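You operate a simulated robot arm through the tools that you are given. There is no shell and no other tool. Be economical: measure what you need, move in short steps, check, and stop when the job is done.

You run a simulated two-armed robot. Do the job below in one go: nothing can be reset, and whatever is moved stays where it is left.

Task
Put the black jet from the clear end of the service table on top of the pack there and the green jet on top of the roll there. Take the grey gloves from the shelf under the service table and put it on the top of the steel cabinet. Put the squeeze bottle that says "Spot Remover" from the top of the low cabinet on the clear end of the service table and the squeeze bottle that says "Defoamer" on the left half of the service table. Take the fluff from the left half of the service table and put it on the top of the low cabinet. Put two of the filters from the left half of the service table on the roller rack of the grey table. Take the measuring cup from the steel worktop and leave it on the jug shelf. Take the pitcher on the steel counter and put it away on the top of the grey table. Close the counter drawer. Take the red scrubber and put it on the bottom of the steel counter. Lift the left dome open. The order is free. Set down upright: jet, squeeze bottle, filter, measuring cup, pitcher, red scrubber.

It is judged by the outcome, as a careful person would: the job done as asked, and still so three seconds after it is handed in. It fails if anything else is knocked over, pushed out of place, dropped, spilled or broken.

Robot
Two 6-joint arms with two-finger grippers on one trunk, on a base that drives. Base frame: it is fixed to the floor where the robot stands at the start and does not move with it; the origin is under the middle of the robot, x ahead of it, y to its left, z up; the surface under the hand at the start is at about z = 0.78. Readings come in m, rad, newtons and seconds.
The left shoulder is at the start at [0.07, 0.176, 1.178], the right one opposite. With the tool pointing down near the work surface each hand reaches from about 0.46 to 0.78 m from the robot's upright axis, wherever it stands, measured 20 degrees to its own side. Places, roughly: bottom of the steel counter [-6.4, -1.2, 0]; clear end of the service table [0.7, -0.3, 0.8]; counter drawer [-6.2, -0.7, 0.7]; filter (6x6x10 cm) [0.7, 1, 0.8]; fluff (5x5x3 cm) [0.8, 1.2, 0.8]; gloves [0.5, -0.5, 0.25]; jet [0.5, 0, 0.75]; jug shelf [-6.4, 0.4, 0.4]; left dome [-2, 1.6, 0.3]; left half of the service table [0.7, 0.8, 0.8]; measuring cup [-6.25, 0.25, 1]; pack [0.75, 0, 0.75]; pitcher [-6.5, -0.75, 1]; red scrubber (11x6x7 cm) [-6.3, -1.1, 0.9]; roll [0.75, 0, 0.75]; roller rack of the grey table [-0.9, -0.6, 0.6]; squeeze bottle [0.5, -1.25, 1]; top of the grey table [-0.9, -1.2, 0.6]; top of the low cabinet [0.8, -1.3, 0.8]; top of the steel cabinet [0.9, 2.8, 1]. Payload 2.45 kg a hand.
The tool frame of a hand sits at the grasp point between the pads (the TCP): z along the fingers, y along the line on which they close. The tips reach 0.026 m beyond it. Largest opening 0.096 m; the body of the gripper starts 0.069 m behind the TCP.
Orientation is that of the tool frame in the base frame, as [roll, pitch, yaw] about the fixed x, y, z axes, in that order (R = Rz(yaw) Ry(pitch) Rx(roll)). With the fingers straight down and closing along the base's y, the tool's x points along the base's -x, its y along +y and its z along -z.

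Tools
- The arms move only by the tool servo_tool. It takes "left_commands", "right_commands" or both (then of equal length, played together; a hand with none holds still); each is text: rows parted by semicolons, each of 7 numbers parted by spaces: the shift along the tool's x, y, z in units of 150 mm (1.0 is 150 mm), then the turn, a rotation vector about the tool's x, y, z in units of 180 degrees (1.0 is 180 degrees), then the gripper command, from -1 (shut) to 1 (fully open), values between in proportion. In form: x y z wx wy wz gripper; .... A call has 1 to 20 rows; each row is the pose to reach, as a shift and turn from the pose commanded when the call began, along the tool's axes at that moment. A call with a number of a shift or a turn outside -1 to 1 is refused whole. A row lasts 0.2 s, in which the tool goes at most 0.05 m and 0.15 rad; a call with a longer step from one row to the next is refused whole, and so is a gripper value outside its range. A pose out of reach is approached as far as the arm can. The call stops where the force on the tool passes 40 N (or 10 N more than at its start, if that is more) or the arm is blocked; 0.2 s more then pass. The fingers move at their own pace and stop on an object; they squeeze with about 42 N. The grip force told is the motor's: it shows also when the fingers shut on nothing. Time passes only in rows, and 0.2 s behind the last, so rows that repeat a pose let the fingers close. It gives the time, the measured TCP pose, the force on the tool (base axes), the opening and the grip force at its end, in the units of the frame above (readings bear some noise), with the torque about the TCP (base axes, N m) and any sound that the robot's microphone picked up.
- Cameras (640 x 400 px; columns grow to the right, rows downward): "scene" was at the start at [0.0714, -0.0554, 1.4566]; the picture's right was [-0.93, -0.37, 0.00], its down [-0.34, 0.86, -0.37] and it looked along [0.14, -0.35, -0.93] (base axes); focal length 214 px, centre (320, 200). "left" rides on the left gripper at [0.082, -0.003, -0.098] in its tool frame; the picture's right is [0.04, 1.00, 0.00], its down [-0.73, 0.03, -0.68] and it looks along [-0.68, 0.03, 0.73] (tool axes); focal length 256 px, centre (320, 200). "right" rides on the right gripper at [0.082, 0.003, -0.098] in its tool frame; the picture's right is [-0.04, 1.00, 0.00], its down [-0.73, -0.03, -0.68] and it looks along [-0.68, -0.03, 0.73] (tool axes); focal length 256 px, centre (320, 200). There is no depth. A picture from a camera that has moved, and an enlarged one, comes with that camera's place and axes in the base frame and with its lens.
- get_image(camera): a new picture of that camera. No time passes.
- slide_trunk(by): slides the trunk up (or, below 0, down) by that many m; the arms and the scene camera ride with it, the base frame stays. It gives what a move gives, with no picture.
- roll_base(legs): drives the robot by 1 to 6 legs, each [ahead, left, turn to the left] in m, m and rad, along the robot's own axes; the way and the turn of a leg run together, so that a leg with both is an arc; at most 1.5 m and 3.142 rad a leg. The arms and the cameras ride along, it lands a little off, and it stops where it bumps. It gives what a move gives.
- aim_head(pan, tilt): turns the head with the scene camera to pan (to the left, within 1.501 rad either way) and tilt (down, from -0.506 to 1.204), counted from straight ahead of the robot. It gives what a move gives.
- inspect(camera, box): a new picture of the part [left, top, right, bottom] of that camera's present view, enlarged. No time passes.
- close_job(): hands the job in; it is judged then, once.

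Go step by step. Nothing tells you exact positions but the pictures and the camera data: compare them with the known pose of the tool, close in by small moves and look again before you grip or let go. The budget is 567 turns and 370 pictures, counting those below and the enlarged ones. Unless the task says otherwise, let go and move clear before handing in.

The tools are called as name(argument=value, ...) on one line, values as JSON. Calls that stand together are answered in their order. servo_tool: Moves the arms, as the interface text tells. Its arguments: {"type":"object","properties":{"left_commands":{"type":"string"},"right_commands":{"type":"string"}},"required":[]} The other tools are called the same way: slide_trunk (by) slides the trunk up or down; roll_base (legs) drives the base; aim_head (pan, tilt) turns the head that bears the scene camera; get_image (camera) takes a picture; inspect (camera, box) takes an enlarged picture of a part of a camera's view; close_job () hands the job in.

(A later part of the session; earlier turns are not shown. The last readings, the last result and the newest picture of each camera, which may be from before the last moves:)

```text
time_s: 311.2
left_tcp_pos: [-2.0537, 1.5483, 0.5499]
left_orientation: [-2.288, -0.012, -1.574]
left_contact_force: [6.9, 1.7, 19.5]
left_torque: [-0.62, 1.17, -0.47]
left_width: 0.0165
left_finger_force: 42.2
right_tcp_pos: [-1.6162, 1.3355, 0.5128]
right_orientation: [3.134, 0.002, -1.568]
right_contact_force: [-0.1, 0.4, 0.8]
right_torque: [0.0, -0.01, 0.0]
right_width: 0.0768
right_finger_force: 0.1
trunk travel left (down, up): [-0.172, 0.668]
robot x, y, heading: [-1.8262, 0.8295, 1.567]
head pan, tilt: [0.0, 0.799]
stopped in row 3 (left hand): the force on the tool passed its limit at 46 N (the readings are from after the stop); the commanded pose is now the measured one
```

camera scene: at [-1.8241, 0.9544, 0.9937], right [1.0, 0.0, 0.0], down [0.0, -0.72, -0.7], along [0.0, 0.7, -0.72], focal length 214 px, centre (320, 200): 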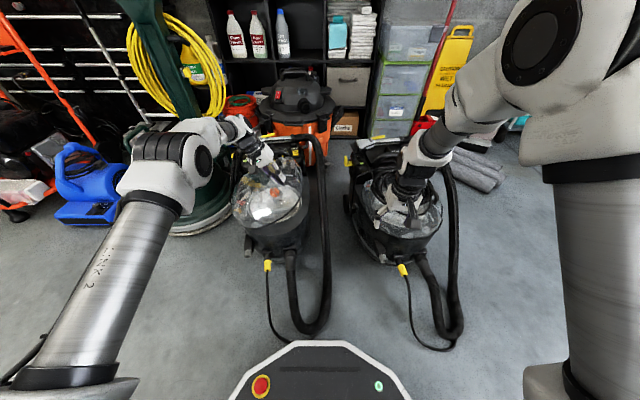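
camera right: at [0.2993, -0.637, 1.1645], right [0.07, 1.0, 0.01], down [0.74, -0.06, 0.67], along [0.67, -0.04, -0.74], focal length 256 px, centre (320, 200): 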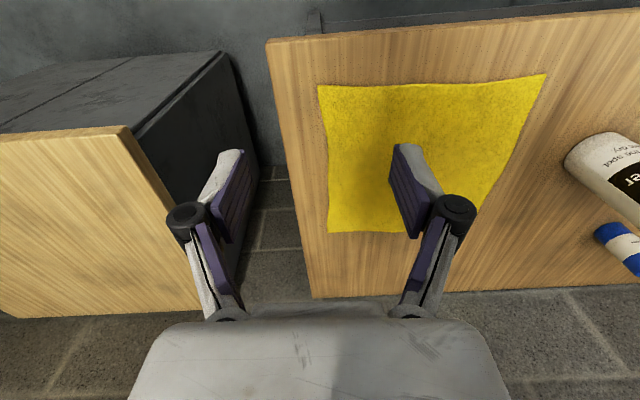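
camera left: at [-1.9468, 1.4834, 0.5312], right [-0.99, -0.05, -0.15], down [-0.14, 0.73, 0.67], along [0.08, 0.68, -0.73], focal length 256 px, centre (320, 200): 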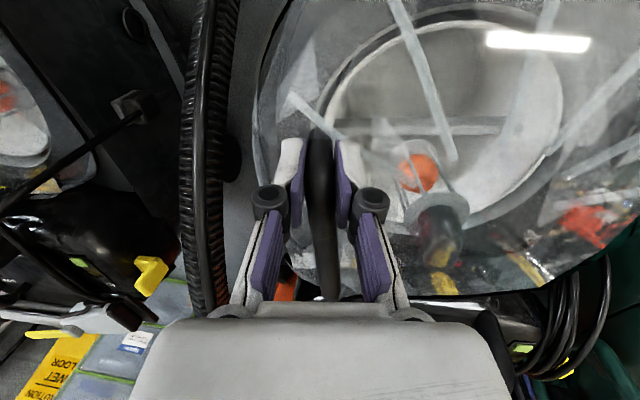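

servo_tool(left_commands="0.01 0.025 -0.09 0.003 0 0 -1; 0.01 0.052 -0.177 0.006 0 0 -1; 0.02 0.085 -0.265 0.009 0 0 -1; 0.02 0.125 -0.352 0.012 0 0 -1")

inspect(camera="scene", box=[180, 100, 360, 240])

```text
time_s: 312.2
left_tcp_pos: [-2.1044, 1.5422, 0.5704]
left_orientation: [-2.248, -0.014, -1.571]
left_contact_force: [16.3, -3.2, 32.6]
left_torque: [-0.36, -1.54, 0.32]
left_width: 0.0163
left_finger_force: 41.6
right_tcp_pos: [-1.6148, 1.3368, 0.5123]
right_orientation: [3.134, 0.005, -1.567]
right_contact_force: [0.3, 0.5, -0.5]
right_torque: [0.01, 0.0, 0.01]
right_width: 0.0769
right_finger_force: 0.0
trunk travel left (down, up): [-0.172, 0.668]
robot x, y, heading: [-1.8242, 0.8271, 1.571]
head pan, tilt: [0.0, 0.799]
```

```text
2.86 times, centred on (270, 170) of scene
camera zoom: at [-1.8224, 0.9514, 0.9943], right [1.0, 0.0, 0.0], down [0.0, -0.71, -0.7], along [0.0, 0.7, -0.71], focal length 613 px, centre (463, 286)
```

zoom: 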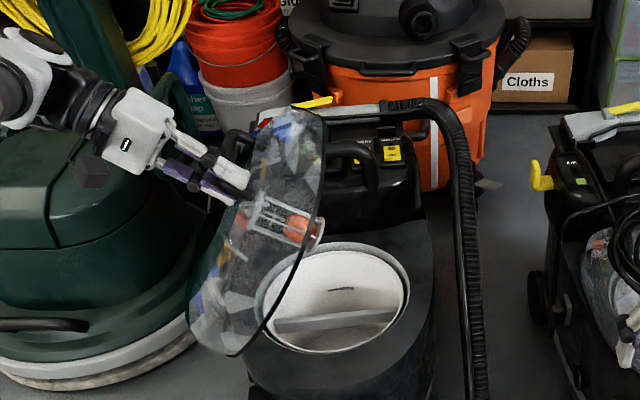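

servo_tool(left_commands="0.01 0.045 -0.11 0 0 0 -1; 0.01 0.098 -0.217 0 0 0 -1; 0.02 0.17 -0.325 0 0 0 -1; 0.02 0.247 -0.431 0 0 0 -1")

inspect(camera="scene", box=[180, 100, 360, 240])

```text
time_s: 313.2
left_tcp_pos: [-2.1723, 1.5258, 0.5837]
left_orientation: [-2.25, -0.01, -1.571]
left_contact_force: [6.9, -0.3, 43.6]
left_torque: [-0.13, -1.75, 1.33]
left_width: 0.0218
left_finger_force: 44.7
left hand out of reach, approached as far as the arm can: row 3, 4
right_tcp_pos: [-1.6169, 1.3354, 0.5145]
right_orientation: [3.133, 0.006, -1.568]
right_contact_force: [0.2, -0.4, 0.1]
right_torque: [0.02, -0.02, 0.01]
right_width: 0.0767
right_finger_force: 0.1
trunk travel left (down, up): [-0.172, 0.668]
robot x, y, heading: [-1.8248, 0.8264, 1.571]
head pan, tilt: [0.0, 0.799]
```

```text
2.86 times, centred on (270, 170) of scene
camera zoom: at [-1.8226, 0.9506, 0.9944], right [1.0, 0.0, 0.0], down [0.0, -0.71, -0.7], along [0.0, 0.7, -0.71], focal length 613 px, centre (463, 286)
```

zoom: 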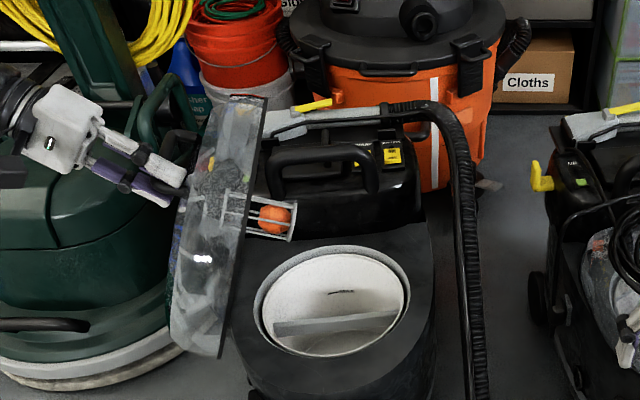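

servo_tool(left_commands="0 -0.03 -0.02 0 0 0 -1; 0.02 -0.055 -0.045 0 0 0 -1")

```text
time_s: 313.8
left_tcp_pos: [-2.1738, 1.5232, 0.5843]
left_orientation: [-2.251, -0.025, -1.573]
left_contact_force: [4.8, -0.9, 3.0]
left_torque: [-0.02, -1.22, 1.57]
left_width: 0.0217
left_finger_force: 45.0
right_tcp_pos: [-1.6166, 1.3382, 0.5111]
right_orientation: [3.135, -0.001, -1.566]
right_contact_force: [0.2, 0.2, 0.1]
right_torque: [0.0, 0.03, 0.04]
right_width: 0.0766
right_finger_force: 0.0
trunk travel left (down, up): [-0.172, 0.668]
robot x, y, heading: [-1.8267, 0.8277, 1.571]
head pan, tilt: [0.0, 0.799]
```

Forces relaxed. I move the base 5 cm left, carrying the handle past vertical.

roll_base(legs=[[0, 0.04, 0]])

inspect(camera="scene", box=[180, 100, 360, 240])

```text
time_s: 314.7
left_tcp_pos: [-2.214, 1.526, 0.5836]
left_orientation: [-2.249, -0.023, -1.572]
left_contact_force: [6.5, -4.9, -15.6]
left_torque: [-0.57, -1.12, 0.32]
left_width: 0.0244
left_finger_force: 44.9
right_tcp_pos: [-1.6586, 1.3383, 0.5114]
right_orientation: [3.138, -0.003, -1.566]
right_contact_force: [-0.2, 0.8, 0.4]
right_torque: [0.0, 0.03, -0.02]
right_width: 0.0768
right_finger_force: 0.1
trunk travel left (down, up): [-0.172, 0.668]
robot x, y, heading: [-1.8655, 0.8278, 1.571]
head pan, tilt: [0.0, 0.799]
```

```text
2.86 times, centred on (270, 170) of scene
camera zoom: at [-1.8661, 0.9567, 0.9931], right [1.0, 0.0, 0.0], down [0.0, -0.72, -0.7], along [0.0, 0.7, -0.72], focal length 613 px, centre (463, 286)
```

zoom: 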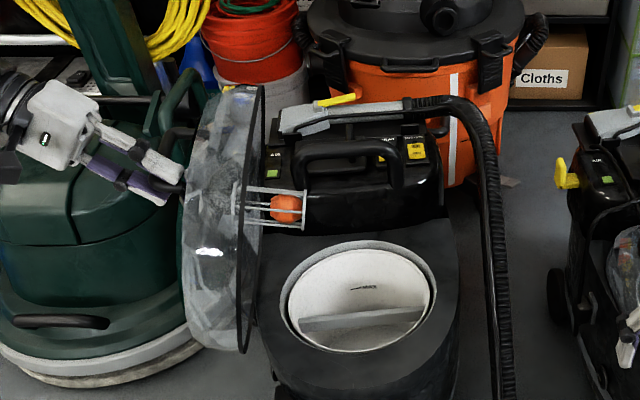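

roll_base(legs=[[0, 0.03, 0]])

servo_tool(left_commands="0 0.03 0.02 0 0 0 -1; 0 0.05 0.035 0 0 0 -1")

inspect(camera="scene", box=[180, 100, 360, 240])

```text
time_s: 315.5
left_tcp_pos: [-2.2439, 1.5251, 0.5827]
left_orientation: [-2.249, -0.025, -1.573]
left_contact_force: [7.3, 0.5, -20.2]
left_torque: [-0.71, -0.78, 0.08]
left_width: 0.0238
left_finger_force: 45.4
right_tcp_pos: [-1.6884, 1.3389, 0.5106]
right_orientation: [3.137, -0.004, -1.566]
right_contact_force: [-0.7, -0.3, 0.4]
right_torque: [-0.02, -0.04, 0.0]
right_width: 0.0769
right_finger_force: 0.1
trunk travel left (down, up): [-0.172, 0.668]
robot x, y, heading: [-1.893, 0.8284, 1.57]
head pan, tilt: [0.0, 0.799]
```

```text
time_s: 316.1
left_tcp_pos: [-2.2442, 1.5239, 0.5819]
left_orientation: [-2.25, -0.014, -1.571]
left_contact_force: [-3.5, 5.0, 31.8]
left_torque: [-0.85, -1.61, -0.64]
left_width: 0.0236
left_finger_force: 45.2
right_tcp_pos: [-1.6876, 1.3376, 0.5146]
right_orientation: [3.135, 0.003, -1.566]
right_contact_force: [-0.5, 0.7, 0.1]
right_torque: [-0.01, 0.0, 0.01]
right_width: 0.0767
right_finger_force: 0.0
trunk travel left (down, up): [-0.172, 0.668]
robot x, y, heading: [-1.892, 0.8265, 1.572]
head pan, tilt: [0.0, 0.799]
```

```text
2.86 times, centred on (270, 170) of scene
camera zoom: at [-1.8941, 0.9524, 0.9947], right [1.0, 0.0, 0.0], down [0.0, -0.71, -0.7], along [0.0, 0.7, -0.71], focal length 613 px, centre (463, 286)
```

zoom: 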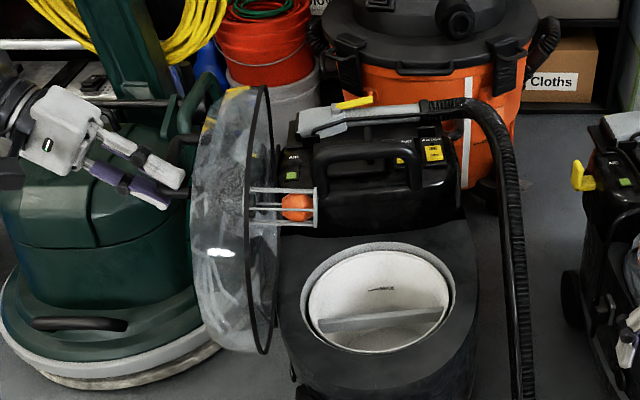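

Past vertical now. Relax and open the fingers, then look.

servo_tool(left_commands="0 -0.02 -0.015 0 0 0 -1; 0 -0.02 -0.015 0 0 0 -0.3; 0 -0.02 -0.015 0 0 0 0; 0 -0.02 -0.015 0 0 0 0")

inspect(camera="scene", box=[180, 100, 360, 240])

```text
time_s: 317.1
left_tcp_pos: [-2.2446, 1.5245, 0.5789]
left_orientation: [-2.25, -0.024, -1.572]
left_contact_force: [-0.8, 0.4, -0.4]
left_torque: [-0.01, 0.04, 0.01]
left_width: 0.048
left_finger_force: 0.1
right_tcp_pos: [-1.688, 1.3384, 0.5108]
right_orientation: [3.136, -0.001, -1.566]
right_contact_force: [0.9, -0.1, -1.2]
right_torque: [0.01, -0.01, 0.0]
right_width: 0.0769
right_finger_force: 0.1
trunk travel left (down, up): [-0.172, 0.668]
robot x, y, heading: [-1.8962, 0.8246, 1.57]
head pan, tilt: [0.0, 0.799]
```

```text
2.86 times, centred on (270, 170) of scene
camera zoom: at [-1.8952, 0.9553, 0.9935], right [1.0, 0.0, 0.0], down [0.0, -0.72, -0.7], along [0.0, 0.7, -0.72], focal length 613 px, centre (463, 286)
```

zoom: 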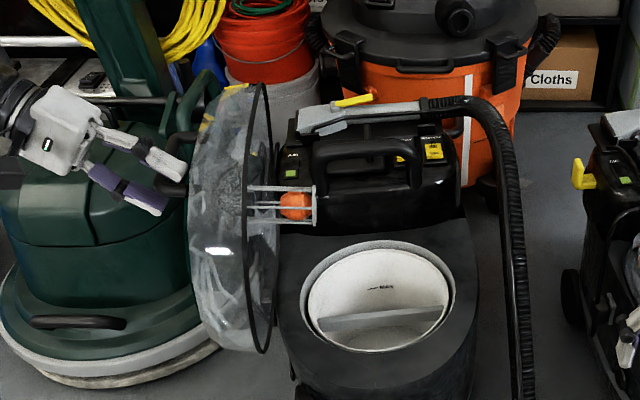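

servo_tool(left_commands="0 0 -0.1 0 0 0 0.1; 0 0 -0.2 0 0 0 0.1; 0 0 -0.3 0 0 0 0.1; 0 0 -0.35 0 0 0 0.1")

inspect(camera="scene", box=[180, 100, 360, 240])

```text
time_s: 318.1
left_tcp_pos: [-2.2748, 1.5159, 0.6054]
left_orientation: [-2.253, -0.024, -1.574]
left_contact_force: [-1.2, -0.9, 0.8]
left_torque: [0.01, 0.09, 0.03]
left_width: 0.0534
left_finger_force: 0.6
left hand out of reach, approached as far as the arm can: row 2, 3, 4
right_tcp_pos: [-1.6882, 1.3376, 0.5125]
right_orientation: [3.137, 0.001, -1.568]
right_contact_force: [0.0, 0.2, 0.8]
right_torque: [0.01, 0.02, 0.01]
right_width: 0.0767
right_finger_force: 0.0
trunk travel left (down, up): [-0.172, 0.668]
robot x, y, heading: [-1.8977, 0.8279, 1.571]
head pan, tilt: [0.0, 0.799]
```

```text
2.86 times, centred on (270, 170) of scene
camera zoom: at [-1.8952, 0.9553, 0.9936], right [1.0, 0.0, 0.0], down [0.0, -0.72, -0.7], along [0.0, 0.7, -0.72], focal length 613 px, centre (463, 286)
```

zoom: 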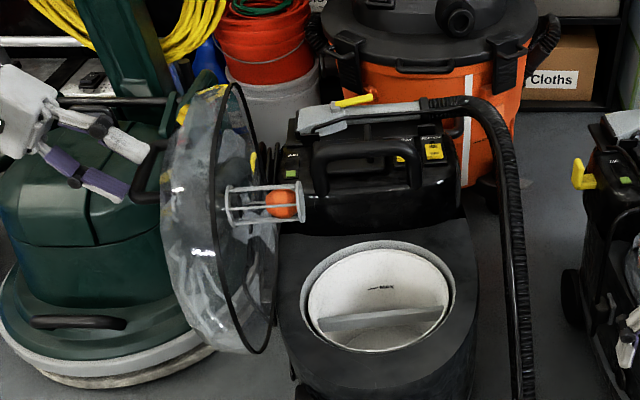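

servo_tool(left_commands="0 0 0 0 0 0 1; 0 0 0 0 0 0 1")

get_image(camera="left")

```text
time_s: 318.7
left_tcp_pos: [-2.274, 1.5154, 0.6064]
left_orientation: [-2.252, -0.023, -1.574]
left_contact_force: [-1.8, -0.7, 0.4]
left_torque: [-0.01, 0.16, 0.07]
left_width: 0.0959
left_finger_force: 0.1
right_tcp_pos: [-1.6884, 1.3384, 0.5127]
right_orientation: [3.135, 0.001, -1.569]
right_contact_force: [0.2, -0.6, 0.1]
right_torque: [-0.03, 0.05, -0.02]
right_width: 0.077
right_finger_force: 0.0
trunk travel left (down, up): [-0.172, 0.668]
robot x, y, heading: [-1.8977, 0.8297, 1.57]
head pan, tilt: [0.0, 0.799]
```

```text
206 pictures are left
camera left: at [-2.3488, 1.4355, 0.6715], right [-0.63, -0.06, -0.78], down [-0.54, 0.74, 0.39], along [0.56, 0.67, -0.5], focal length 256 px, centre (320, 200)
```

left: 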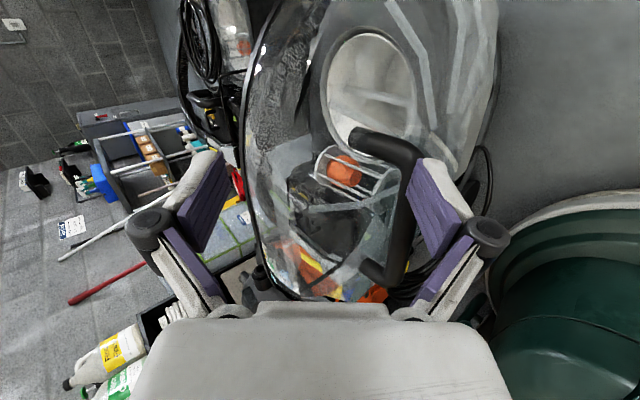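

servo_tool(left_commands="0 0.1 0 0 0 0 1; 0 0.15 0 0 0 0 1")

get_image(camera="left")

```text
time_s: 319.3
left_tcp_pos: [-2.2859, 1.5123, 0.5871]
left_orientation: [-2.252, -0.022, -1.572]
left_contact_force: [-2.5, 1.1, 2.8]
left_torque: [0.05, 0.15, 0.0]
left_width: 0.0958
left_finger_force: 0.0
left hand out of reach, approached as far as the arm can: row 2
right_tcp_pos: [-1.6877, 1.3378, 0.5118]
right_orientation: [3.137, 0.001, -1.568]
right_contact_force: [0.3, 0.0, -0.8]
right_torque: [-0.02, 0.0, -0.01]
right_width: 0.0767
right_finger_force: 0.0
trunk travel left (down, up): [-0.172, 0.668]
robot x, y, heading: [-1.8929, 0.8268, 1.571]
head pan, tilt: [0.0, 0.799]
```

```text
205 pictures are left
camera left: at [-2.3603, 1.4318, 0.6529], right [-0.63, -0.06, -0.78], down [-0.54, 0.74, 0.39], along [0.55, 0.67, -0.5], focal length 256 px, centre (320, 200)
```

left: 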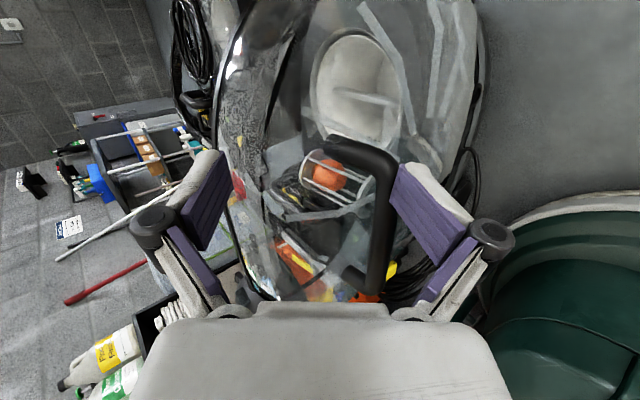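

The dome stays by itself. I withdraw along the finger axis by small base-left/trunk-up steps.

roll_base(legs=[[0, 0.03, 0]])

slide_trunk(by=0.025)

roll_base(legs=[[0, 0.03, 0]])

slide_trunk(by=0.025)

get_image(camera="left")

get_image(camera="scene")

```text
time_s: 320.1
left_tcp_pos: [-2.317, 1.5102, 0.5874]
left_orientation: [-2.254, -0.023, -1.573]
left_contact_force: [0.2, 0.1, -0.4]
left_torque: [0.01, 0.03, -0.02]
left_width: 0.0959
left_finger_force: 0.0
right_tcp_pos: [-1.7176, 1.3385, 0.511]
right_orientation: [3.135, 0.0, -1.567]
right_contact_force: [-0.4, 0.1, 0.0]
right_torque: [0.04, -0.02, 0.01]
right_width: 0.0767
right_finger_force: 0.0
trunk travel left (down, up): [-0.172, 0.668]
robot x, y, heading: [-1.925, 0.8245, 1.572]
head pan, tilt: [0.0, 0.799]
```

```text
time_s: 320.9
left_tcp_pos: [-2.314, 1.5112, 0.6119]
left_orientation: [-2.252, -0.023, -1.573]
left_contact_force: [0.6, 0.1, -0.7]
left_torque: [0.03, -0.03, 0.02]
left_width: 0.096
left_finger_force: 0.0
right_tcp_pos: [-1.7182, 1.3382, 0.5359]
right_orientation: [3.137, -0.001, -1.569]
right_contact_force: [-0.4, 0.5, 0.0]
right_torque: [0.0, -0.01, -0.02]
right_width: 0.0767
right_finger_force: 0.1
trunk travel left (down, up): [-0.197, 0.643]
robot x, y, heading: [-1.9249, 0.8289, 1.57]
head pan, tilt: [0.0, 0.799]
```

```text
time_s: 321.7
left_tcp_pos: [-2.3472, 1.5123, 0.6128]
left_orientation: [-2.25, -0.023, -1.572]
left_contact_force: [0.0, 0.2, -0.8]
left_torque: [0.0, -0.01, -0.01]
left_width: 0.0959
left_finger_force: 0.1
right_tcp_pos: [-1.7471, 1.3376, 0.5366]
right_orientation: [3.136, -0.001, -1.566]
right_contact_force: [-0.4, 0.2, -0.4]
right_torque: [0.02, -0.03, 0.02]
right_width: 0.0769
right_finger_force: 0.1
trunk travel left (down, up): [-0.197, 0.643]
robot x, y, heading: [-1.956, 0.8255, 1.57]
head pan, tilt: [0.0, 0.799]
```

```text
time_s: 322.4
left_tcp_pos: [-2.3462, 1.5113, 0.637]
left_orientation: [-2.251, -0.021, -1.573]
left_contact_force: [0.0, 1.0, -0.4]
left_torque: [-0.03, -0.03, 0.01]
left_width: 0.0961
left_finger_force: 0.1
right_tcp_pos: [-1.7488, 1.3395, 0.5609]
right_orientation: [3.136, -0.002, -1.566]
right_contact_force: [0.2, 1.2, 0.2]
right_torque: [-0.05, 0.0, -0.02]
right_width: 0.0767
right_finger_force: 0.0
trunk travel left (down, up): [-0.222, 0.618]
robot x, y, heading: [-1.9563, 0.8281, 1.572]
head pan, tilt: [0.0, 0.799]
```

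```text
204 pictures are left
camera left: at [-2.4209, 1.432, 0.7025], right [-0.63, -0.06, -0.78], down [-0.54, 0.74, 0.39], along [0.55, 0.67, -0.5], focal length 256 px, centre (320, 200)
```

left: 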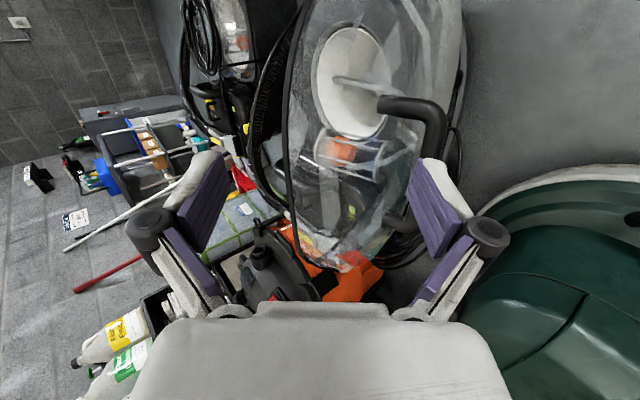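

```text
203 pictures are left
camera scene: at [-1.9558, 0.9558, 1.0435], right [1.0, 0.0, 0.0], down [0.0, -0.72, -0.7], along [0.0, 0.7, -0.72], focal length 214 px, centre (320, 200)
```

scene: 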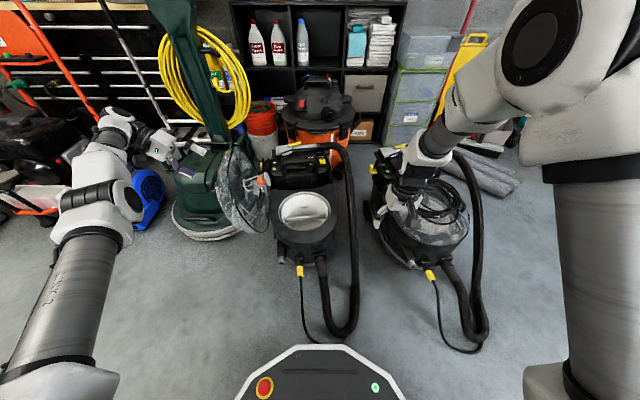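

slide_trunk(by=0.03)

roll_base(legs=[[-0.3, 0, 0]])

get_image(camera="scene")

```text
time_s: 323.1
left_tcp_pos: [-2.3463, 1.5118, 0.6672]
left_orientation: [-2.252, -0.023, -1.573]
left_contact_force: [0.4, 0.4, -0.6]
left_torque: [-0.02, -0.01, 0.01]
left_width: 0.0961
left_finger_force: 0.2
right_tcp_pos: [-1.7475, 1.3382, 0.5913]
right_orientation: [3.134, 0.0, -1.566]
right_contact_force: [-0.2, -0.4, 0.1]
right_torque: [-0.02, -0.03, -0.02]
right_width: 0.0767
right_finger_force: 0.1
trunk travel left (down, up): [-0.252, 0.588]
robot x, y, heading: [-1.9527, 0.8311, 1.569]
head pan, tilt: [0.0, 0.799]
```

```text
time_s: 325.2
left_tcp_pos: [-2.346, 1.2186, 0.6677]
left_orientation: [-2.252, -0.023, -1.573]
left_contact_force: [0.1, 0.1, -0.1]
left_torque: [-0.02, 0.04, 0.02]
left_width: 0.096
left_finger_force: 0.1
right_tcp_pos: [-1.7485, 1.0446, 0.5912]
right_orientation: [3.136, 0.001, -1.567]
right_contact_force: [0.4, 0.0, 0.5]
right_torque: [0.05, -0.01, 0.01]
right_width: 0.0767
right_finger_force: 0.1
trunk travel left (down, up): [-0.252, 0.588]
robot x, y, heading: [-1.9573, 0.5366, 1.572]
head pan, tilt: [0.0, 0.799]
```

```text
202 pictures are left
camera scene: at [-1.9557, 0.662, 1.0737], right [1.0, 0.0, 0.0], down [0.0, -0.72, -0.7], along [0.0, 0.7, -0.72], focal length 214 px, centre (320, 200)
```

scene: 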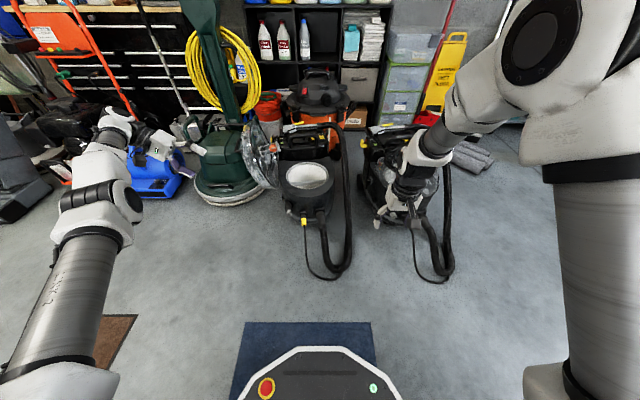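

The dome is open and stays. I straighten the left hand, raise the trunk, turn to face west and drive towards the counter.

servo_tool(left_commands="0 -0.15 0.02 -0.045 0 0 0.5; 0 -0.3 0.03 -0.09 0 0 0.5; 0 -0.5 0.05 -0.135 0 0 0.5; 0 -0.65 0.06 -0.18 0 0 0.5; 0 -0.8 0.08 -0.225 0 0 0.5; 0 -0.9 0.1 -0.265 0 0 0.5; 0 -0.94 0.1 -0.284 0 0 0.5")

slide_trunk(by=0.4)

roll_base(legs=[[0, 0, 1.57], [1.3, 0, 0], [1.2, 0, 0]])

aim_head(pan=0, tilt=0.4)

get_image(camera="scene")

```text
time_s: 326.8
left_tcp_pos: [-2.2431, 1.2242, 0.8234]
left_orientation: [3.141, -0.071, -1.571]
left_contact_force: [0.0, -0.2, 0.1]
left_torque: [-0.03, 0.01, 0.01]
left_width: 0.0724
left_finger_force: 0.0
left hand out of reach, approached as far as the arm can: row 1, 2, 3, 4, 5, 6, 7
right_tcp_pos: [-1.7475, 1.0439, 0.5916]
right_orientation: [3.136, 0.0, -1.568]
right_contact_force: [0.1, 0.0, 0.1]
right_torque: [-0.03, -0.01, -0.04]
right_width: 0.0769
right_finger_force: 0.0
trunk travel left (down, up): [-0.252, 0.588]
robot x, y, heading: [-1.954, 0.5352, 1.57]
head pan, tilt: [0.0, 0.799]
```

```text
time_s: 330.6
left_tcp_pos: [-2.2444, 1.2256, 1.2227]
left_orientation: [-3.14, -0.071, -1.573]
left_contact_force: [-0.2, 0.0, -0.3]
left_torque: [-0.02, 0.03, 0.02]
left_width: 0.0718
left_finger_force: 0.1
right_tcp_pos: [-1.7489, 1.0456, 0.9913]
right_orientation: [3.137, 0.001, -1.567]
right_contact_force: [0.2, -1.1, 0.5]
right_torque: [0.01, -0.02, 0.01]
right_width: 0.0769
right_finger_force: 0.1
trunk travel left (down, up): [-0.652, 0.188]
robot x, y, heading: [-1.9571, 0.5364, 1.569]
head pan, tilt: [0.0, 0.799]
```

```text
time_s: 346.9
left_tcp_pos: [-5.1529, 0.0429, 1.2222]
left_orientation: [-3.141, -0.073, 0.067]
left_contact_force: [-0.4, 0.8, 0.5]
left_torque: [0.02, -0.02, 0.05]
left_width: 0.0721
left_finger_force: 0.1
right_tcp_pos: [-5.0086, 0.5521, 0.9917]
right_orientation: [3.138, -0.003, 0.074]
right_contact_force: [-0.4, 0.5, 0.3]
right_torque: [-0.02, 0.0, -0.01]
right_width: 0.0768
right_finger_force: 0.1
trunk travel left (down, up): [-0.652, 0.188]
robot x, y, heading: [-4.4844, 0.3794, -3.075]
head pan, tilt: [0.0, 0.799]
```

```text
time_s: 347.8
left_tcp_pos: [-5.1539, 0.0441, 1.2222]
left_orientation: [-3.14, -0.071, 0.067]
left_contact_force: [0.6, 0.7, -0.5]
left_torque: [0.03, -0.02, 0.01]
left_width: 0.0718
left_finger_force: 0.1
right_tcp_pos: [-5.0082, 0.5505, 0.9909]
right_orientation: [3.135, -0.001, 0.073]
right_contact_force: [0.1, -0.5, 0.0]
right_torque: [-0.02, 0.03, -0.02]
right_width: 0.0769
right_finger_force: 0.0
trunk travel left (down, up): [-0.652, 0.188]
robot x, y, heading: [-4.4828, 0.3788, -3.073]
head pan, tilt: [0.0, 0.4]
```

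```text
201 pictures are left
camera scene: at [-4.6262, 0.3671, 1.5086], right [-0.07, 1.0, 0.0], down [0.39, 0.03, -0.92], along [-0.92, -0.06, -0.39], focal length 214 px, centre (320, 200)
```

scene: 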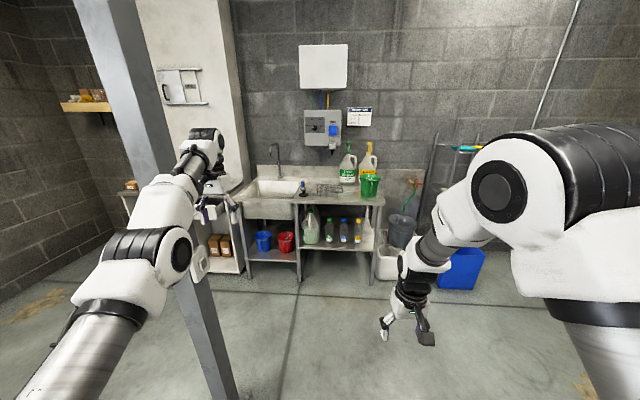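

inspect(camera="scene", box=[230, 130, 420, 290])

```text
2.50 times, centred on (325, 210) of scene
camera zoom: at [-4.6262, 0.3671, 1.5086], right [-0.07, 1.0, 0.0], down [0.39, 0.03, -0.92], along [-0.92, -0.06, -0.39], focal length 536 px, centre (308, 175)
```

zoom: 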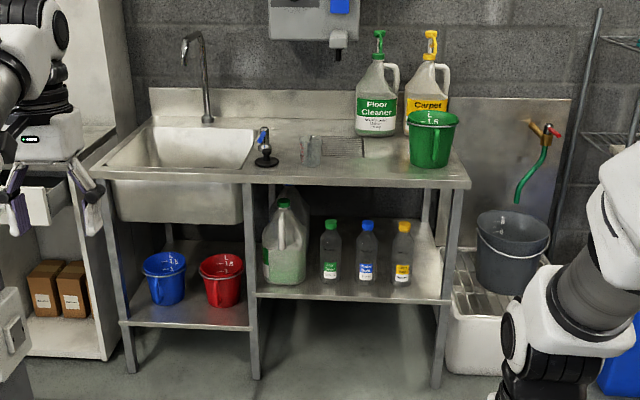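

The clear measuring cup is on the worktop around [-6.2, 0.28]; the jug shelf is right below. I raise the trunk, steer clear of the post and approach.

slide_trunk(by=0.18)

roll_base(legs=[[0, -0.12, -0.068], [0.9, 0, 0]])

aim_head(pan=0.1, tilt=0.6)

get_image(camera="scene")

```text
time_s: 349.8
left_tcp_pos: [-5.1537, 0.0438, 1.4031]
left_orientation: [3.14, -0.071, 0.067]
left_contact_force: [-0.1, 0.0, -0.7]
left_torque: [0.0, 0.02, -0.01]
left_width: 0.0717
left_finger_force: 0.0
right_tcp_pos: [-5.0085, 0.5514, 1.1718]
right_orientation: [3.138, -0.001, 0.074]
right_contact_force: [-1.0, -0.4, -0.1]
right_torque: [-0.02, 0.0, 0.01]
right_width: 0.0769
right_finger_force: 0.0
trunk travel left (down, up): [-0.832, 0.008]
robot x, y, heading: [-4.4824, 0.3781, -3.073]
head pan, tilt: [0.0, 0.4]
```

```text
time_s: 355.3
left_tcp_pos: [-6.0826, 0.215, 1.4019]
left_orientation: [3.141, -0.07, -0.006]
left_contact_force: [0.0, 0.4, 0.0]
left_torque: [0.0, 0.02, -0.02]
left_width: 0.0719
left_finger_force: 0.0
right_tcp_pos: [-5.9007, 0.7103, 1.1717]
right_orientation: [3.137, 0.001, 0.001]
right_contact_force: [0.0, -1.1, 0.9]
right_torque: [-0.02, 0.01, 0.03]
right_width: 0.0766
right_finger_force: 0.1
trunk travel left (down, up): [-0.832, 0.008]
robot x, y, heading: [-5.3945, 0.4978, 3.134]
head pan, tilt: [0.0, 0.4]
```

```text
time_s: 356.1
left_tcp_pos: [-6.0841, 0.215, 1.4031]
left_orientation: [3.141, -0.071, -0.006]
left_contact_force: [0.6, -0.3, -0.6]
left_torque: [-0.03, 0.01, 0.0]
left_width: 0.0721
left_finger_force: 0.0
right_tcp_pos: [-5.9014, 0.7094, 1.172]
right_orientation: [3.137, 0.0, -0.001]
right_contact_force: [0.2, -0.6, -0.2]
right_torque: [0.02, 0.01, -0.02]
right_width: 0.0767
right_finger_force: 0.0
trunk travel left (down, up): [-0.832, 0.008]
robot x, y, heading: [-5.3935, 0.4983, 3.134]
head pan, tilt: [0.099, 0.6]
```

```text
199 pictures are left
camera scene: at [-5.5296, 0.4898, 1.6704], right [-0.09, 1.0, 0.0], down [0.56, 0.05, -0.83], along [-0.82, -0.08, -0.56], focal length 214 px, centre (320, 200)
```

scene: 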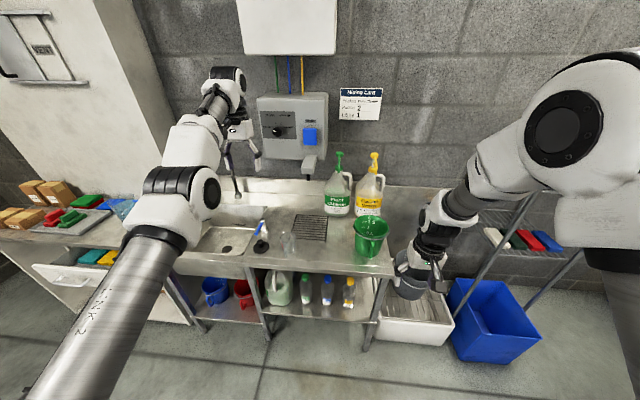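

inspect(camera="scene", box=[230, 80, 400, 260])

inspect(camera="scene", box=[0, 150, 230, 330])

```text
2.22 times, centred on (315, 170) of scene
camera zoom: at [-5.5296, 0.4898, 1.6704], right [-0.09, 1.0, 0.0], down [0.56, 0.05, -0.83], along [-0.82, -0.08, -0.56], focal length 477 px, centre (331, 267)
```

zoom: 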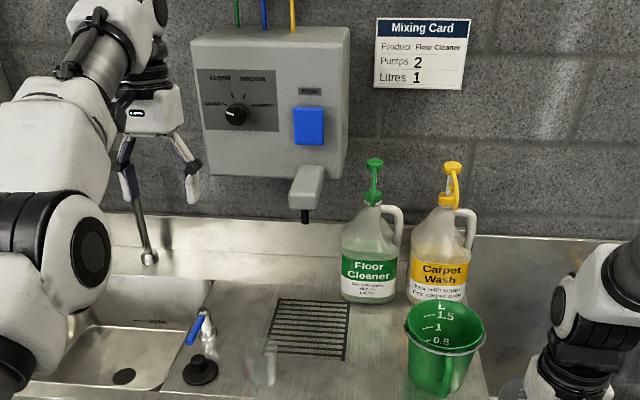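

```text
2.22 times, centred on (115, 240) of scene
camera zoom: at [-5.5296, 0.4898, 1.6704], right [-0.09, 1.0, 0.0], down [0.56, 0.05, -0.83], along [-0.82, -0.08, -0.56], focal length 477 px, centre (776, 111)
```

zoom: 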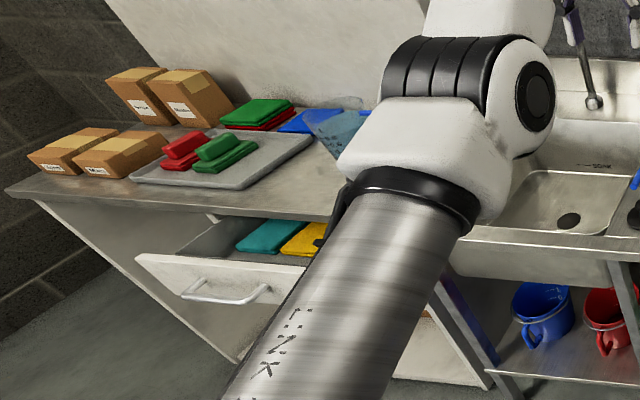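

The counter at left holds the tray with scrubbers, the open drawer and the blue-tinted pitcher. First the clear measuring cup at about [-6.20, 0.275]: bring the left hand down to it.

servo_tool(left_commands="0 0 0.3 0 -0.01 0 0.5; 0 0 0.6 0 -0.0226 0 0.5; 0 0 0.9 0 -0.0226 0 0.5; 0 0 1 0 -0.0226 0 0.5")

roll_base(legs=[[0.1, 0, 0]])

get_image(camera="left")

get_image(camera="scene")

```text
time_s: 357.1
left_tcp_pos: [-6.0867, 0.2157, 1.3796]
left_orientation: [-3.131, -0.108, -0.006]
left_contact_force: [-0.2, -0.5, 0.6]
left_torque: [0.0, 0.0, 0.01]
left_width: 0.0716
left_finger_force: 0.1
left hand out of reach, approached as far as the arm can: row 1, 2, 3, 4
right_tcp_pos: [-5.9022, 0.7103, 1.1713]
right_orientation: [3.135, 0.0, 0.003]
right_contact_force: [-0.7, -0.5, 0.0]
right_torque: [-0.01, 0.0, -0.02]
right_width: 0.0769
right_finger_force: 0.0
trunk travel left (down, up): [-0.832, 0.008]
robot x, y, heading: [-5.3917, 0.504, 3.137]
head pan, tilt: [0.099, 0.6]
```

```text
time_s: 358.2
left_tcp_pos: [-6.1787, 0.218, 1.3827]
left_orientation: [-3.134, -0.104, -0.007]
left_contact_force: [-0.1, -0.3, -0.2]
left_torque: [0.01, 0.08, -0.02]
left_width: 0.0717
left_finger_force: 0.0
right_tcp_pos: [-5.9977, 0.7112, 1.173]
right_orientation: [3.137, 0.004, -0.002]
right_contact_force: [0.4, 0.1, 0.0]
right_torque: [0.0, 0.01, -0.01]
right_width: 0.0768
right_finger_force: 0.0
trunk travel left (down, up): [-0.832, 0.008]
robot x, y, heading: [-5.4889, 0.5036, 3.134]
head pan, tilt: [0.099, 0.6]
```

```text
196 pictures are left
camera left: at [-6.1089, 0.2191, 1.4878], right [0.03, -1.0, 0.0], down [-0.8, -0.03, 0.6], along [-0.6, -0.02, -0.8], focal length 256 px, centre (320, 200)
```

left: 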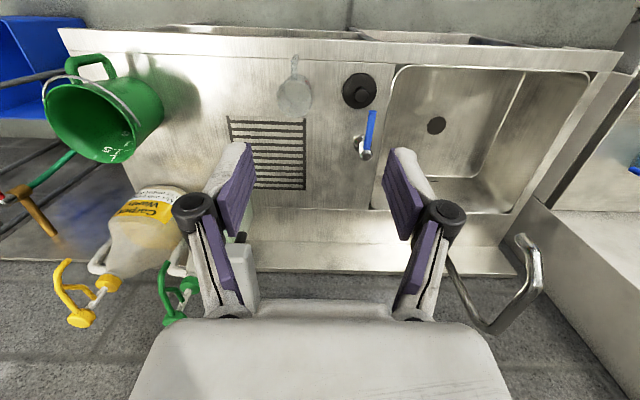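

```text
195 pictures are left
camera scene: at [-5.6232, 0.4905, 1.671], right [-0.09, 1.0, 0.0], down [0.56, 0.05, -0.83], along [-0.82, -0.08, -0.56], focal length 214 px, centre (320, 200)
```

scene: 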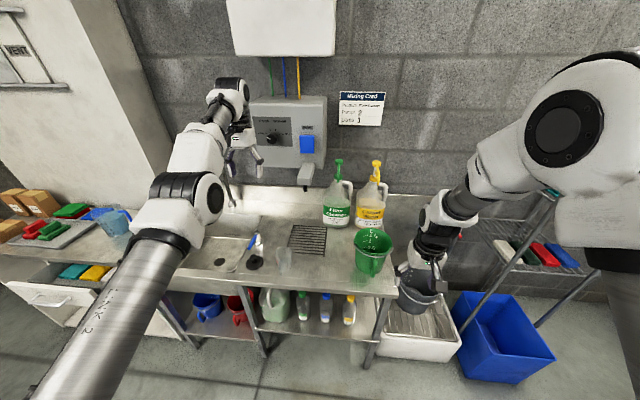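

servo_tool(right_commands="0 -0.25 0 0 0 0 0.6; 0 -0.5 0 0 0 0 0.6; 0 -0.75 0 0 0 0 0.6; 0 -1 0 0 0 0 0.6")

slide_trunk(by=-0.15)

servo_tool(left_commands="0.1 -0.1 0.1 0 0 0 0.5; 0.2 -0.2 0.2 0 0 0 0.5")

get_image(camera="left")

```text
time_s: 359.2
left_tcp_pos: [-6.1832, 0.2198, 1.3804]
left_orientation: [-3.136, -0.108, -0.005]
left_contact_force: [-0.3, 0.5, 0.8]
left_torque: [-0.06, 0.01, 0.02]
left_width: 0.072
left_finger_force: 0.1
right_tcp_pos: [-5.9998, 0.863, 1.1718]
right_orientation: [3.132, -0.001, 0.0]
right_contact_force: [0.5, -0.2, -0.1]
right_torque: [-0.06, 0.01, 0.01]
right_width: 0.0766
right_finger_force: 0.1
trunk travel left (down, up): [-0.832, 0.008]
robot x, y, heading: [-5.4874, 0.5034, 3.137]
head pan, tilt: [0.099, 0.6]
```

```text
time_s: 361.0
left_tcp_pos: [-6.1839, 0.2168, 1.2299]
left_orientation: [-3.134, -0.109, -0.006]
left_contact_force: [0.3, 0.6, -0.2]
left_torque: [-0.03, -0.02, -0.01]
left_width: 0.0719
left_finger_force: 0.0
right_tcp_pos: [-5.9986, 0.8605, 1.0224]
right_orientation: [3.137, 0.001, -0.001]
right_contact_force: [0.5, -1.4, 0.0]
right_torque: [0.02, -0.02, -0.02]
right_width: 0.0766
right_finger_force: 0.1
trunk travel left (down, up): [-0.682, 0.158]
robot x, y, heading: [-5.4931, 0.4971, 3.137]
head pan, tilt: [0.099, 0.6]
```

```text
time_s: 361.6
left_tcp_pos: [-6.1847, 0.2388, 1.2251]
left_orientation: [-3.134, -0.116, -0.005]
left_contact_force: [0.3, -0.4, 0.2]
left_torque: [-0.03, 0.0, 0.01]
left_width: 0.0718
left_finger_force: 0.0
left hand out of reach, approached as far as the arm can: row 1, 2
right_tcp_pos: [-5.9991, 0.8608, 1.0222]
right_orientation: [3.134, 0.0, 0.0]
right_contact_force: [-0.2, 0.0, -0.1]
right_torque: [0.0, 0.0, 0.0]
right_width: 0.0768
right_finger_force: 0.0
trunk travel left (down, up): [-0.682, 0.158]
robot x, y, heading: [-5.4899, 0.4994, 3.136]
head pan, tilt: [0.099, 0.6]
```

```text
194 pictures are left
camera left: at [-6.1152, 0.2415, 1.3309], right [0.03, -1.0, 0.0], down [-0.81, -0.03, 0.59], along [-0.59, -0.02, -0.81], focal length 256 px, centre (320, 200)
```

left: 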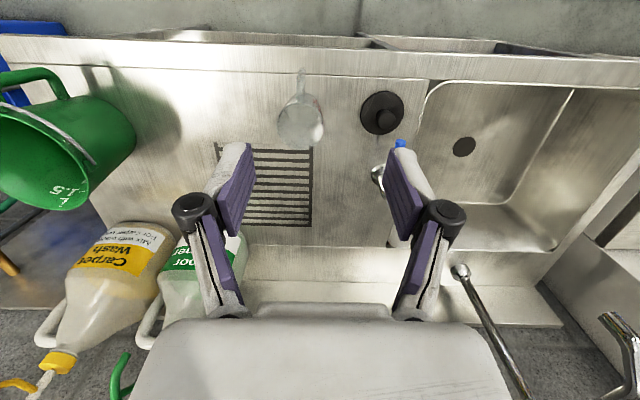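

inspect(camera="left", box=[220, 50, 420, 200])

inspect(camera="scene", box=[220, 220, 340, 300])

```text
2.67 times, centred on (320, 125) of left
camera zoom: at [-6.1152, 0.2415, 1.3309], right [0.03, -1.0, 0.0], down [-0.81, -0.03, 0.59], along [-0.59, -0.02, -0.81], focal length 683 px, centre (320, 400)
```

zoom: 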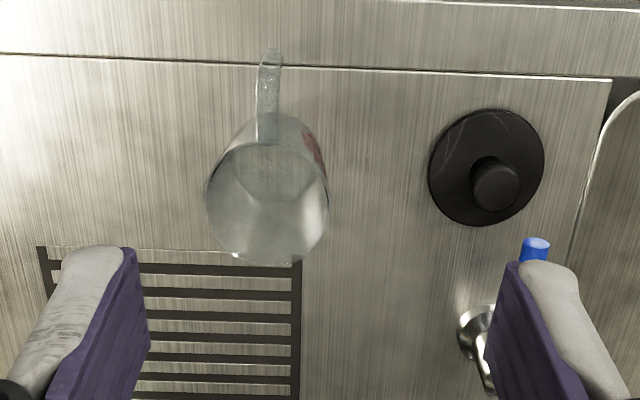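

```text
5.00 times, centred on (280, 260) of scene
camera zoom: at [-5.6278, 0.4908, 1.5205], right [-0.09, 1.0, 0.0], down [0.56, 0.05, -0.83], along [-0.82, -0.08, -0.56], focal length 1072 px, centre (520, -100)
```

zoom: 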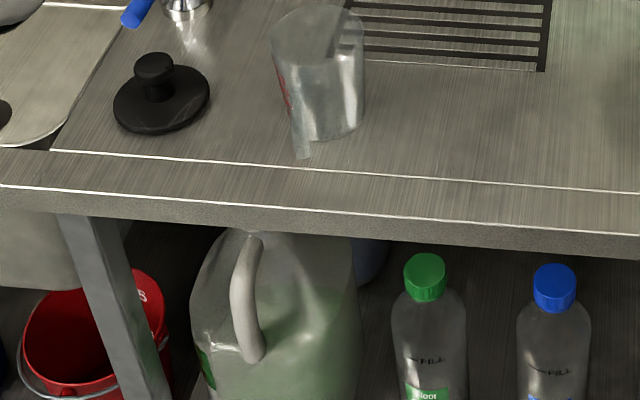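

The clear cup (rim z≈0.955, centre [-6.255, 0.268]) has its handle facing me. I'll grip the handle with the hand tilted forward, so I can set it on the shelf below the same way.

servo_tool(left_commands="0.12 -0.03 0.15 0 -0.043 0 0; 0.25 -0.05 0.3 0 -0.087 0 0; 0.37 -0.08 0.45 0 -0.13 0 0; 0.49 -0.1 0.6 0 -0.173 0 0; 0.61 -0.13 0.75 0 -0.217 0 0; 0.73 -0.15 0.89 0 -0.26 0 0")

get_image(camera="left")

get_image(camera="scene")

```text
time_s: 363.0
left_tcp_pos: [-6.1509, 0.2509, 1.3829]
left_orientation: [-3.137, 0.141, -0.007]
left_contact_force: [0.1, 0.1, 1.0]
left_torque: [-0.03, 0.06, -0.01]
left_width: 0.0481
left_finger_force: 0.0
left hand out of reach, approached as far as the arm can: row 1, 2, 3, 4, 5, 6
right_tcp_pos: [-5.9946, 0.8611, 1.0252]
right_orientation: [3.134, 0.006, -0.001]
right_contact_force: [0.8, 0.7, 0.1]
right_torque: [-0.02, 0.03, 0.0]
right_width: 0.077
right_finger_force: 0.0
trunk travel left (down, up): [-0.682, 0.158]
robot x, y, heading: [-5.49, 0.5053, 3.14]
head pan, tilt: [0.099, 0.6]
```

```text
191 pictures are left
camera left: at [-6.0574, 0.2534, 1.4676], right [0.03, -1.0, -0.01], down [-0.63, -0.03, 0.77], along [-0.77, -0.02, -0.63], focal length 256 px, centre (320, 200)
```

left: 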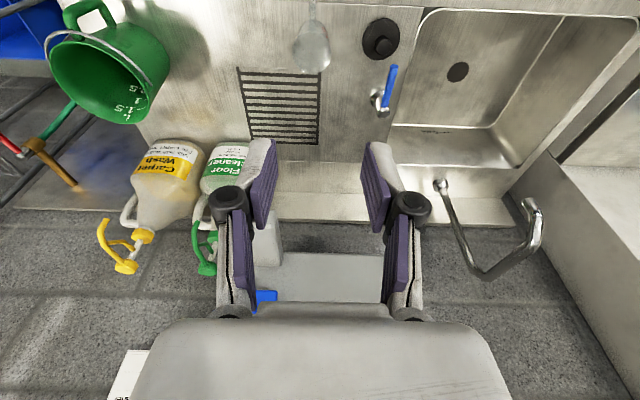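

```text
190 pictures are left
camera scene: at [-5.6202, 0.4926, 1.5211], right [-0.09, 1.0, 0.0], down [0.56, 0.05, -0.83], along [-0.82, -0.08, -0.56], focal length 214 px, centre (320, 200)
```

scene: 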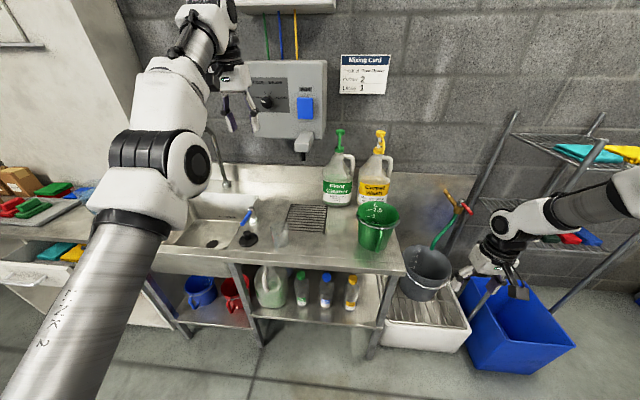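

servo_tool(left_commands="0.2 0.1 0.1 0 0 0 0; 0.3 0.2 0.3 0 0 0 0; 0.4 0.3 0.5 0 0.02 0 0; 0.5 0.4 0.7 0 0.04 0 0")

get_image(camera="scene")

```text
time_s: 364.0
left_tcp_pos: [-6.1719, 0.183, 1.3026]
left_orientation: [-3.131, 0.01, -0.005]
left_contact_force: [-0.2, -0.1, -0.1]
left_torque: [0.03, -0.03, -0.01]
left_width: 0.0478
left_finger_force: 0.1
left hand out of reach, approached as far as the arm can: row 1, 2, 3, 4
right_tcp_pos: [-6.0, 0.8593, 1.0219]
right_orientation: [3.136, -0.001, 0.0]
right_contact_force: [0.3, 0.5, 0.3]
right_torque: [0.04, 0.0, 0.0]
right_width: 0.0767
right_finger_force: 0.0
trunk travel left (down, up): [-0.682, 0.158]
robot x, y, heading: [-5.4907, 0.5018, 3.138]
head pan, tilt: [0.099, 0.6]
```

```text
189 pictures are left
camera scene: at [-5.6289, 0.4883, 1.5204], right [-0.1, 1.0, 0.0], down [0.56, 0.05, -0.82], along [-0.82, -0.08, -0.57], focal length 214 px, centre (320, 200)
```

scene: 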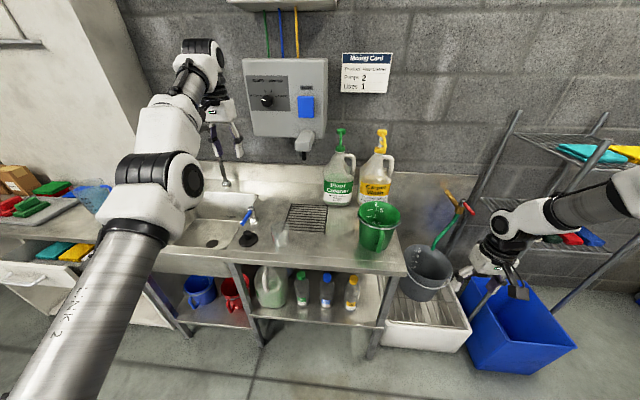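

The left arm is in an elbow-down configuration. I back off, stretch it fully forward, then lower it so the elbow flips back.

roll_base(legs=[[-0.45, -0.05, 0]])

servo_tool(left_commands="-0.3 -0.1 0.1 0 0 0 0; -0.6 -0.2 0.2 0 0 0 0; -0.8 -0.3 0.35 0 0 0 0; -1 -0.3 0.6 0 0 0 0; -1 -0.3 0.9 0 0 0 0")

servo_tool(left_commands="-0.2 0 0.3 0 0 0 0; -0.3 0 0.6 0 0 0 0; -0.3 0 0.9 0 0 0 0")

get_image(camera="scene")

```text
time_s: 366.7
left_tcp_pos: [-5.7203, 0.2299, 1.3033]
left_orientation: [-3.134, 0.007, -0.001]
left_contact_force: [0.0, 0.5, 0.4]
left_torque: [0.02, 0.0, 0.02]
left_width: 0.048
left_finger_force: 0.1
right_tcp_pos: [-5.5495, 0.9057, 1.0221]
right_orientation: [3.135, -0.001, 0.004]
right_contact_force: [-0.5, -0.2, -0.6]
right_torque: [0.0, 0.01, 0.01]
right_width: 0.0769
right_finger_force: 0.1
trunk travel left (down, up): [-0.682, 0.158]
robot x, y, heading: [-5.0352, 0.5492, 3.143]
head pan, tilt: [0.099, 0.6]
```

```text
time_s: 367.9
left_tcp_pos: [-5.7839, 0.282, 1.1482]
left_orientation: [-3.135, 0.009, 0.001]
left_contact_force: [-0.9, 0.0, -0.7]
left_torque: [0.02, -0.06, 0.05]
left_width: 0.048
left_finger_force: 0.0
left hand out of reach, approached as far as the arm can: row 1, 2, 3, 4, 5
right_tcp_pos: [-5.5529, 0.9064, 1.0214]
right_orientation: [3.138, -0.003, 0.005]
right_contact_force: [-0.6, -0.5, -1.0]
right_torque: [0.04, -0.06, 0.01]
right_width: 0.0771
right_finger_force: 0.1
trunk travel left (down, up): [-0.682, 0.158]
robot x, y, heading: [-5.0385, 0.5491, -3.14]
head pan, tilt: [0.099, 0.6]
```

```text
refused: row 1 steps farther than a row can; nothing moved
```

```text
188 pictures are left
camera scene: at [-5.1812, 0.5378, 1.52], right [-0.1, 0.99, 0.0], down [0.57, 0.06, -0.82], along [-0.82, -0.08, -0.57], focal length 214 px, centre (320, 200)
```

scene: 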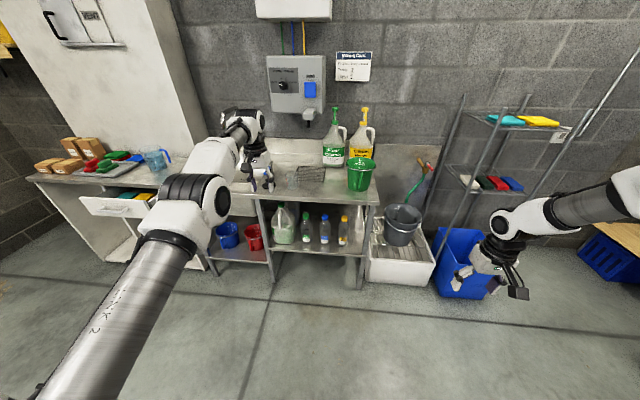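

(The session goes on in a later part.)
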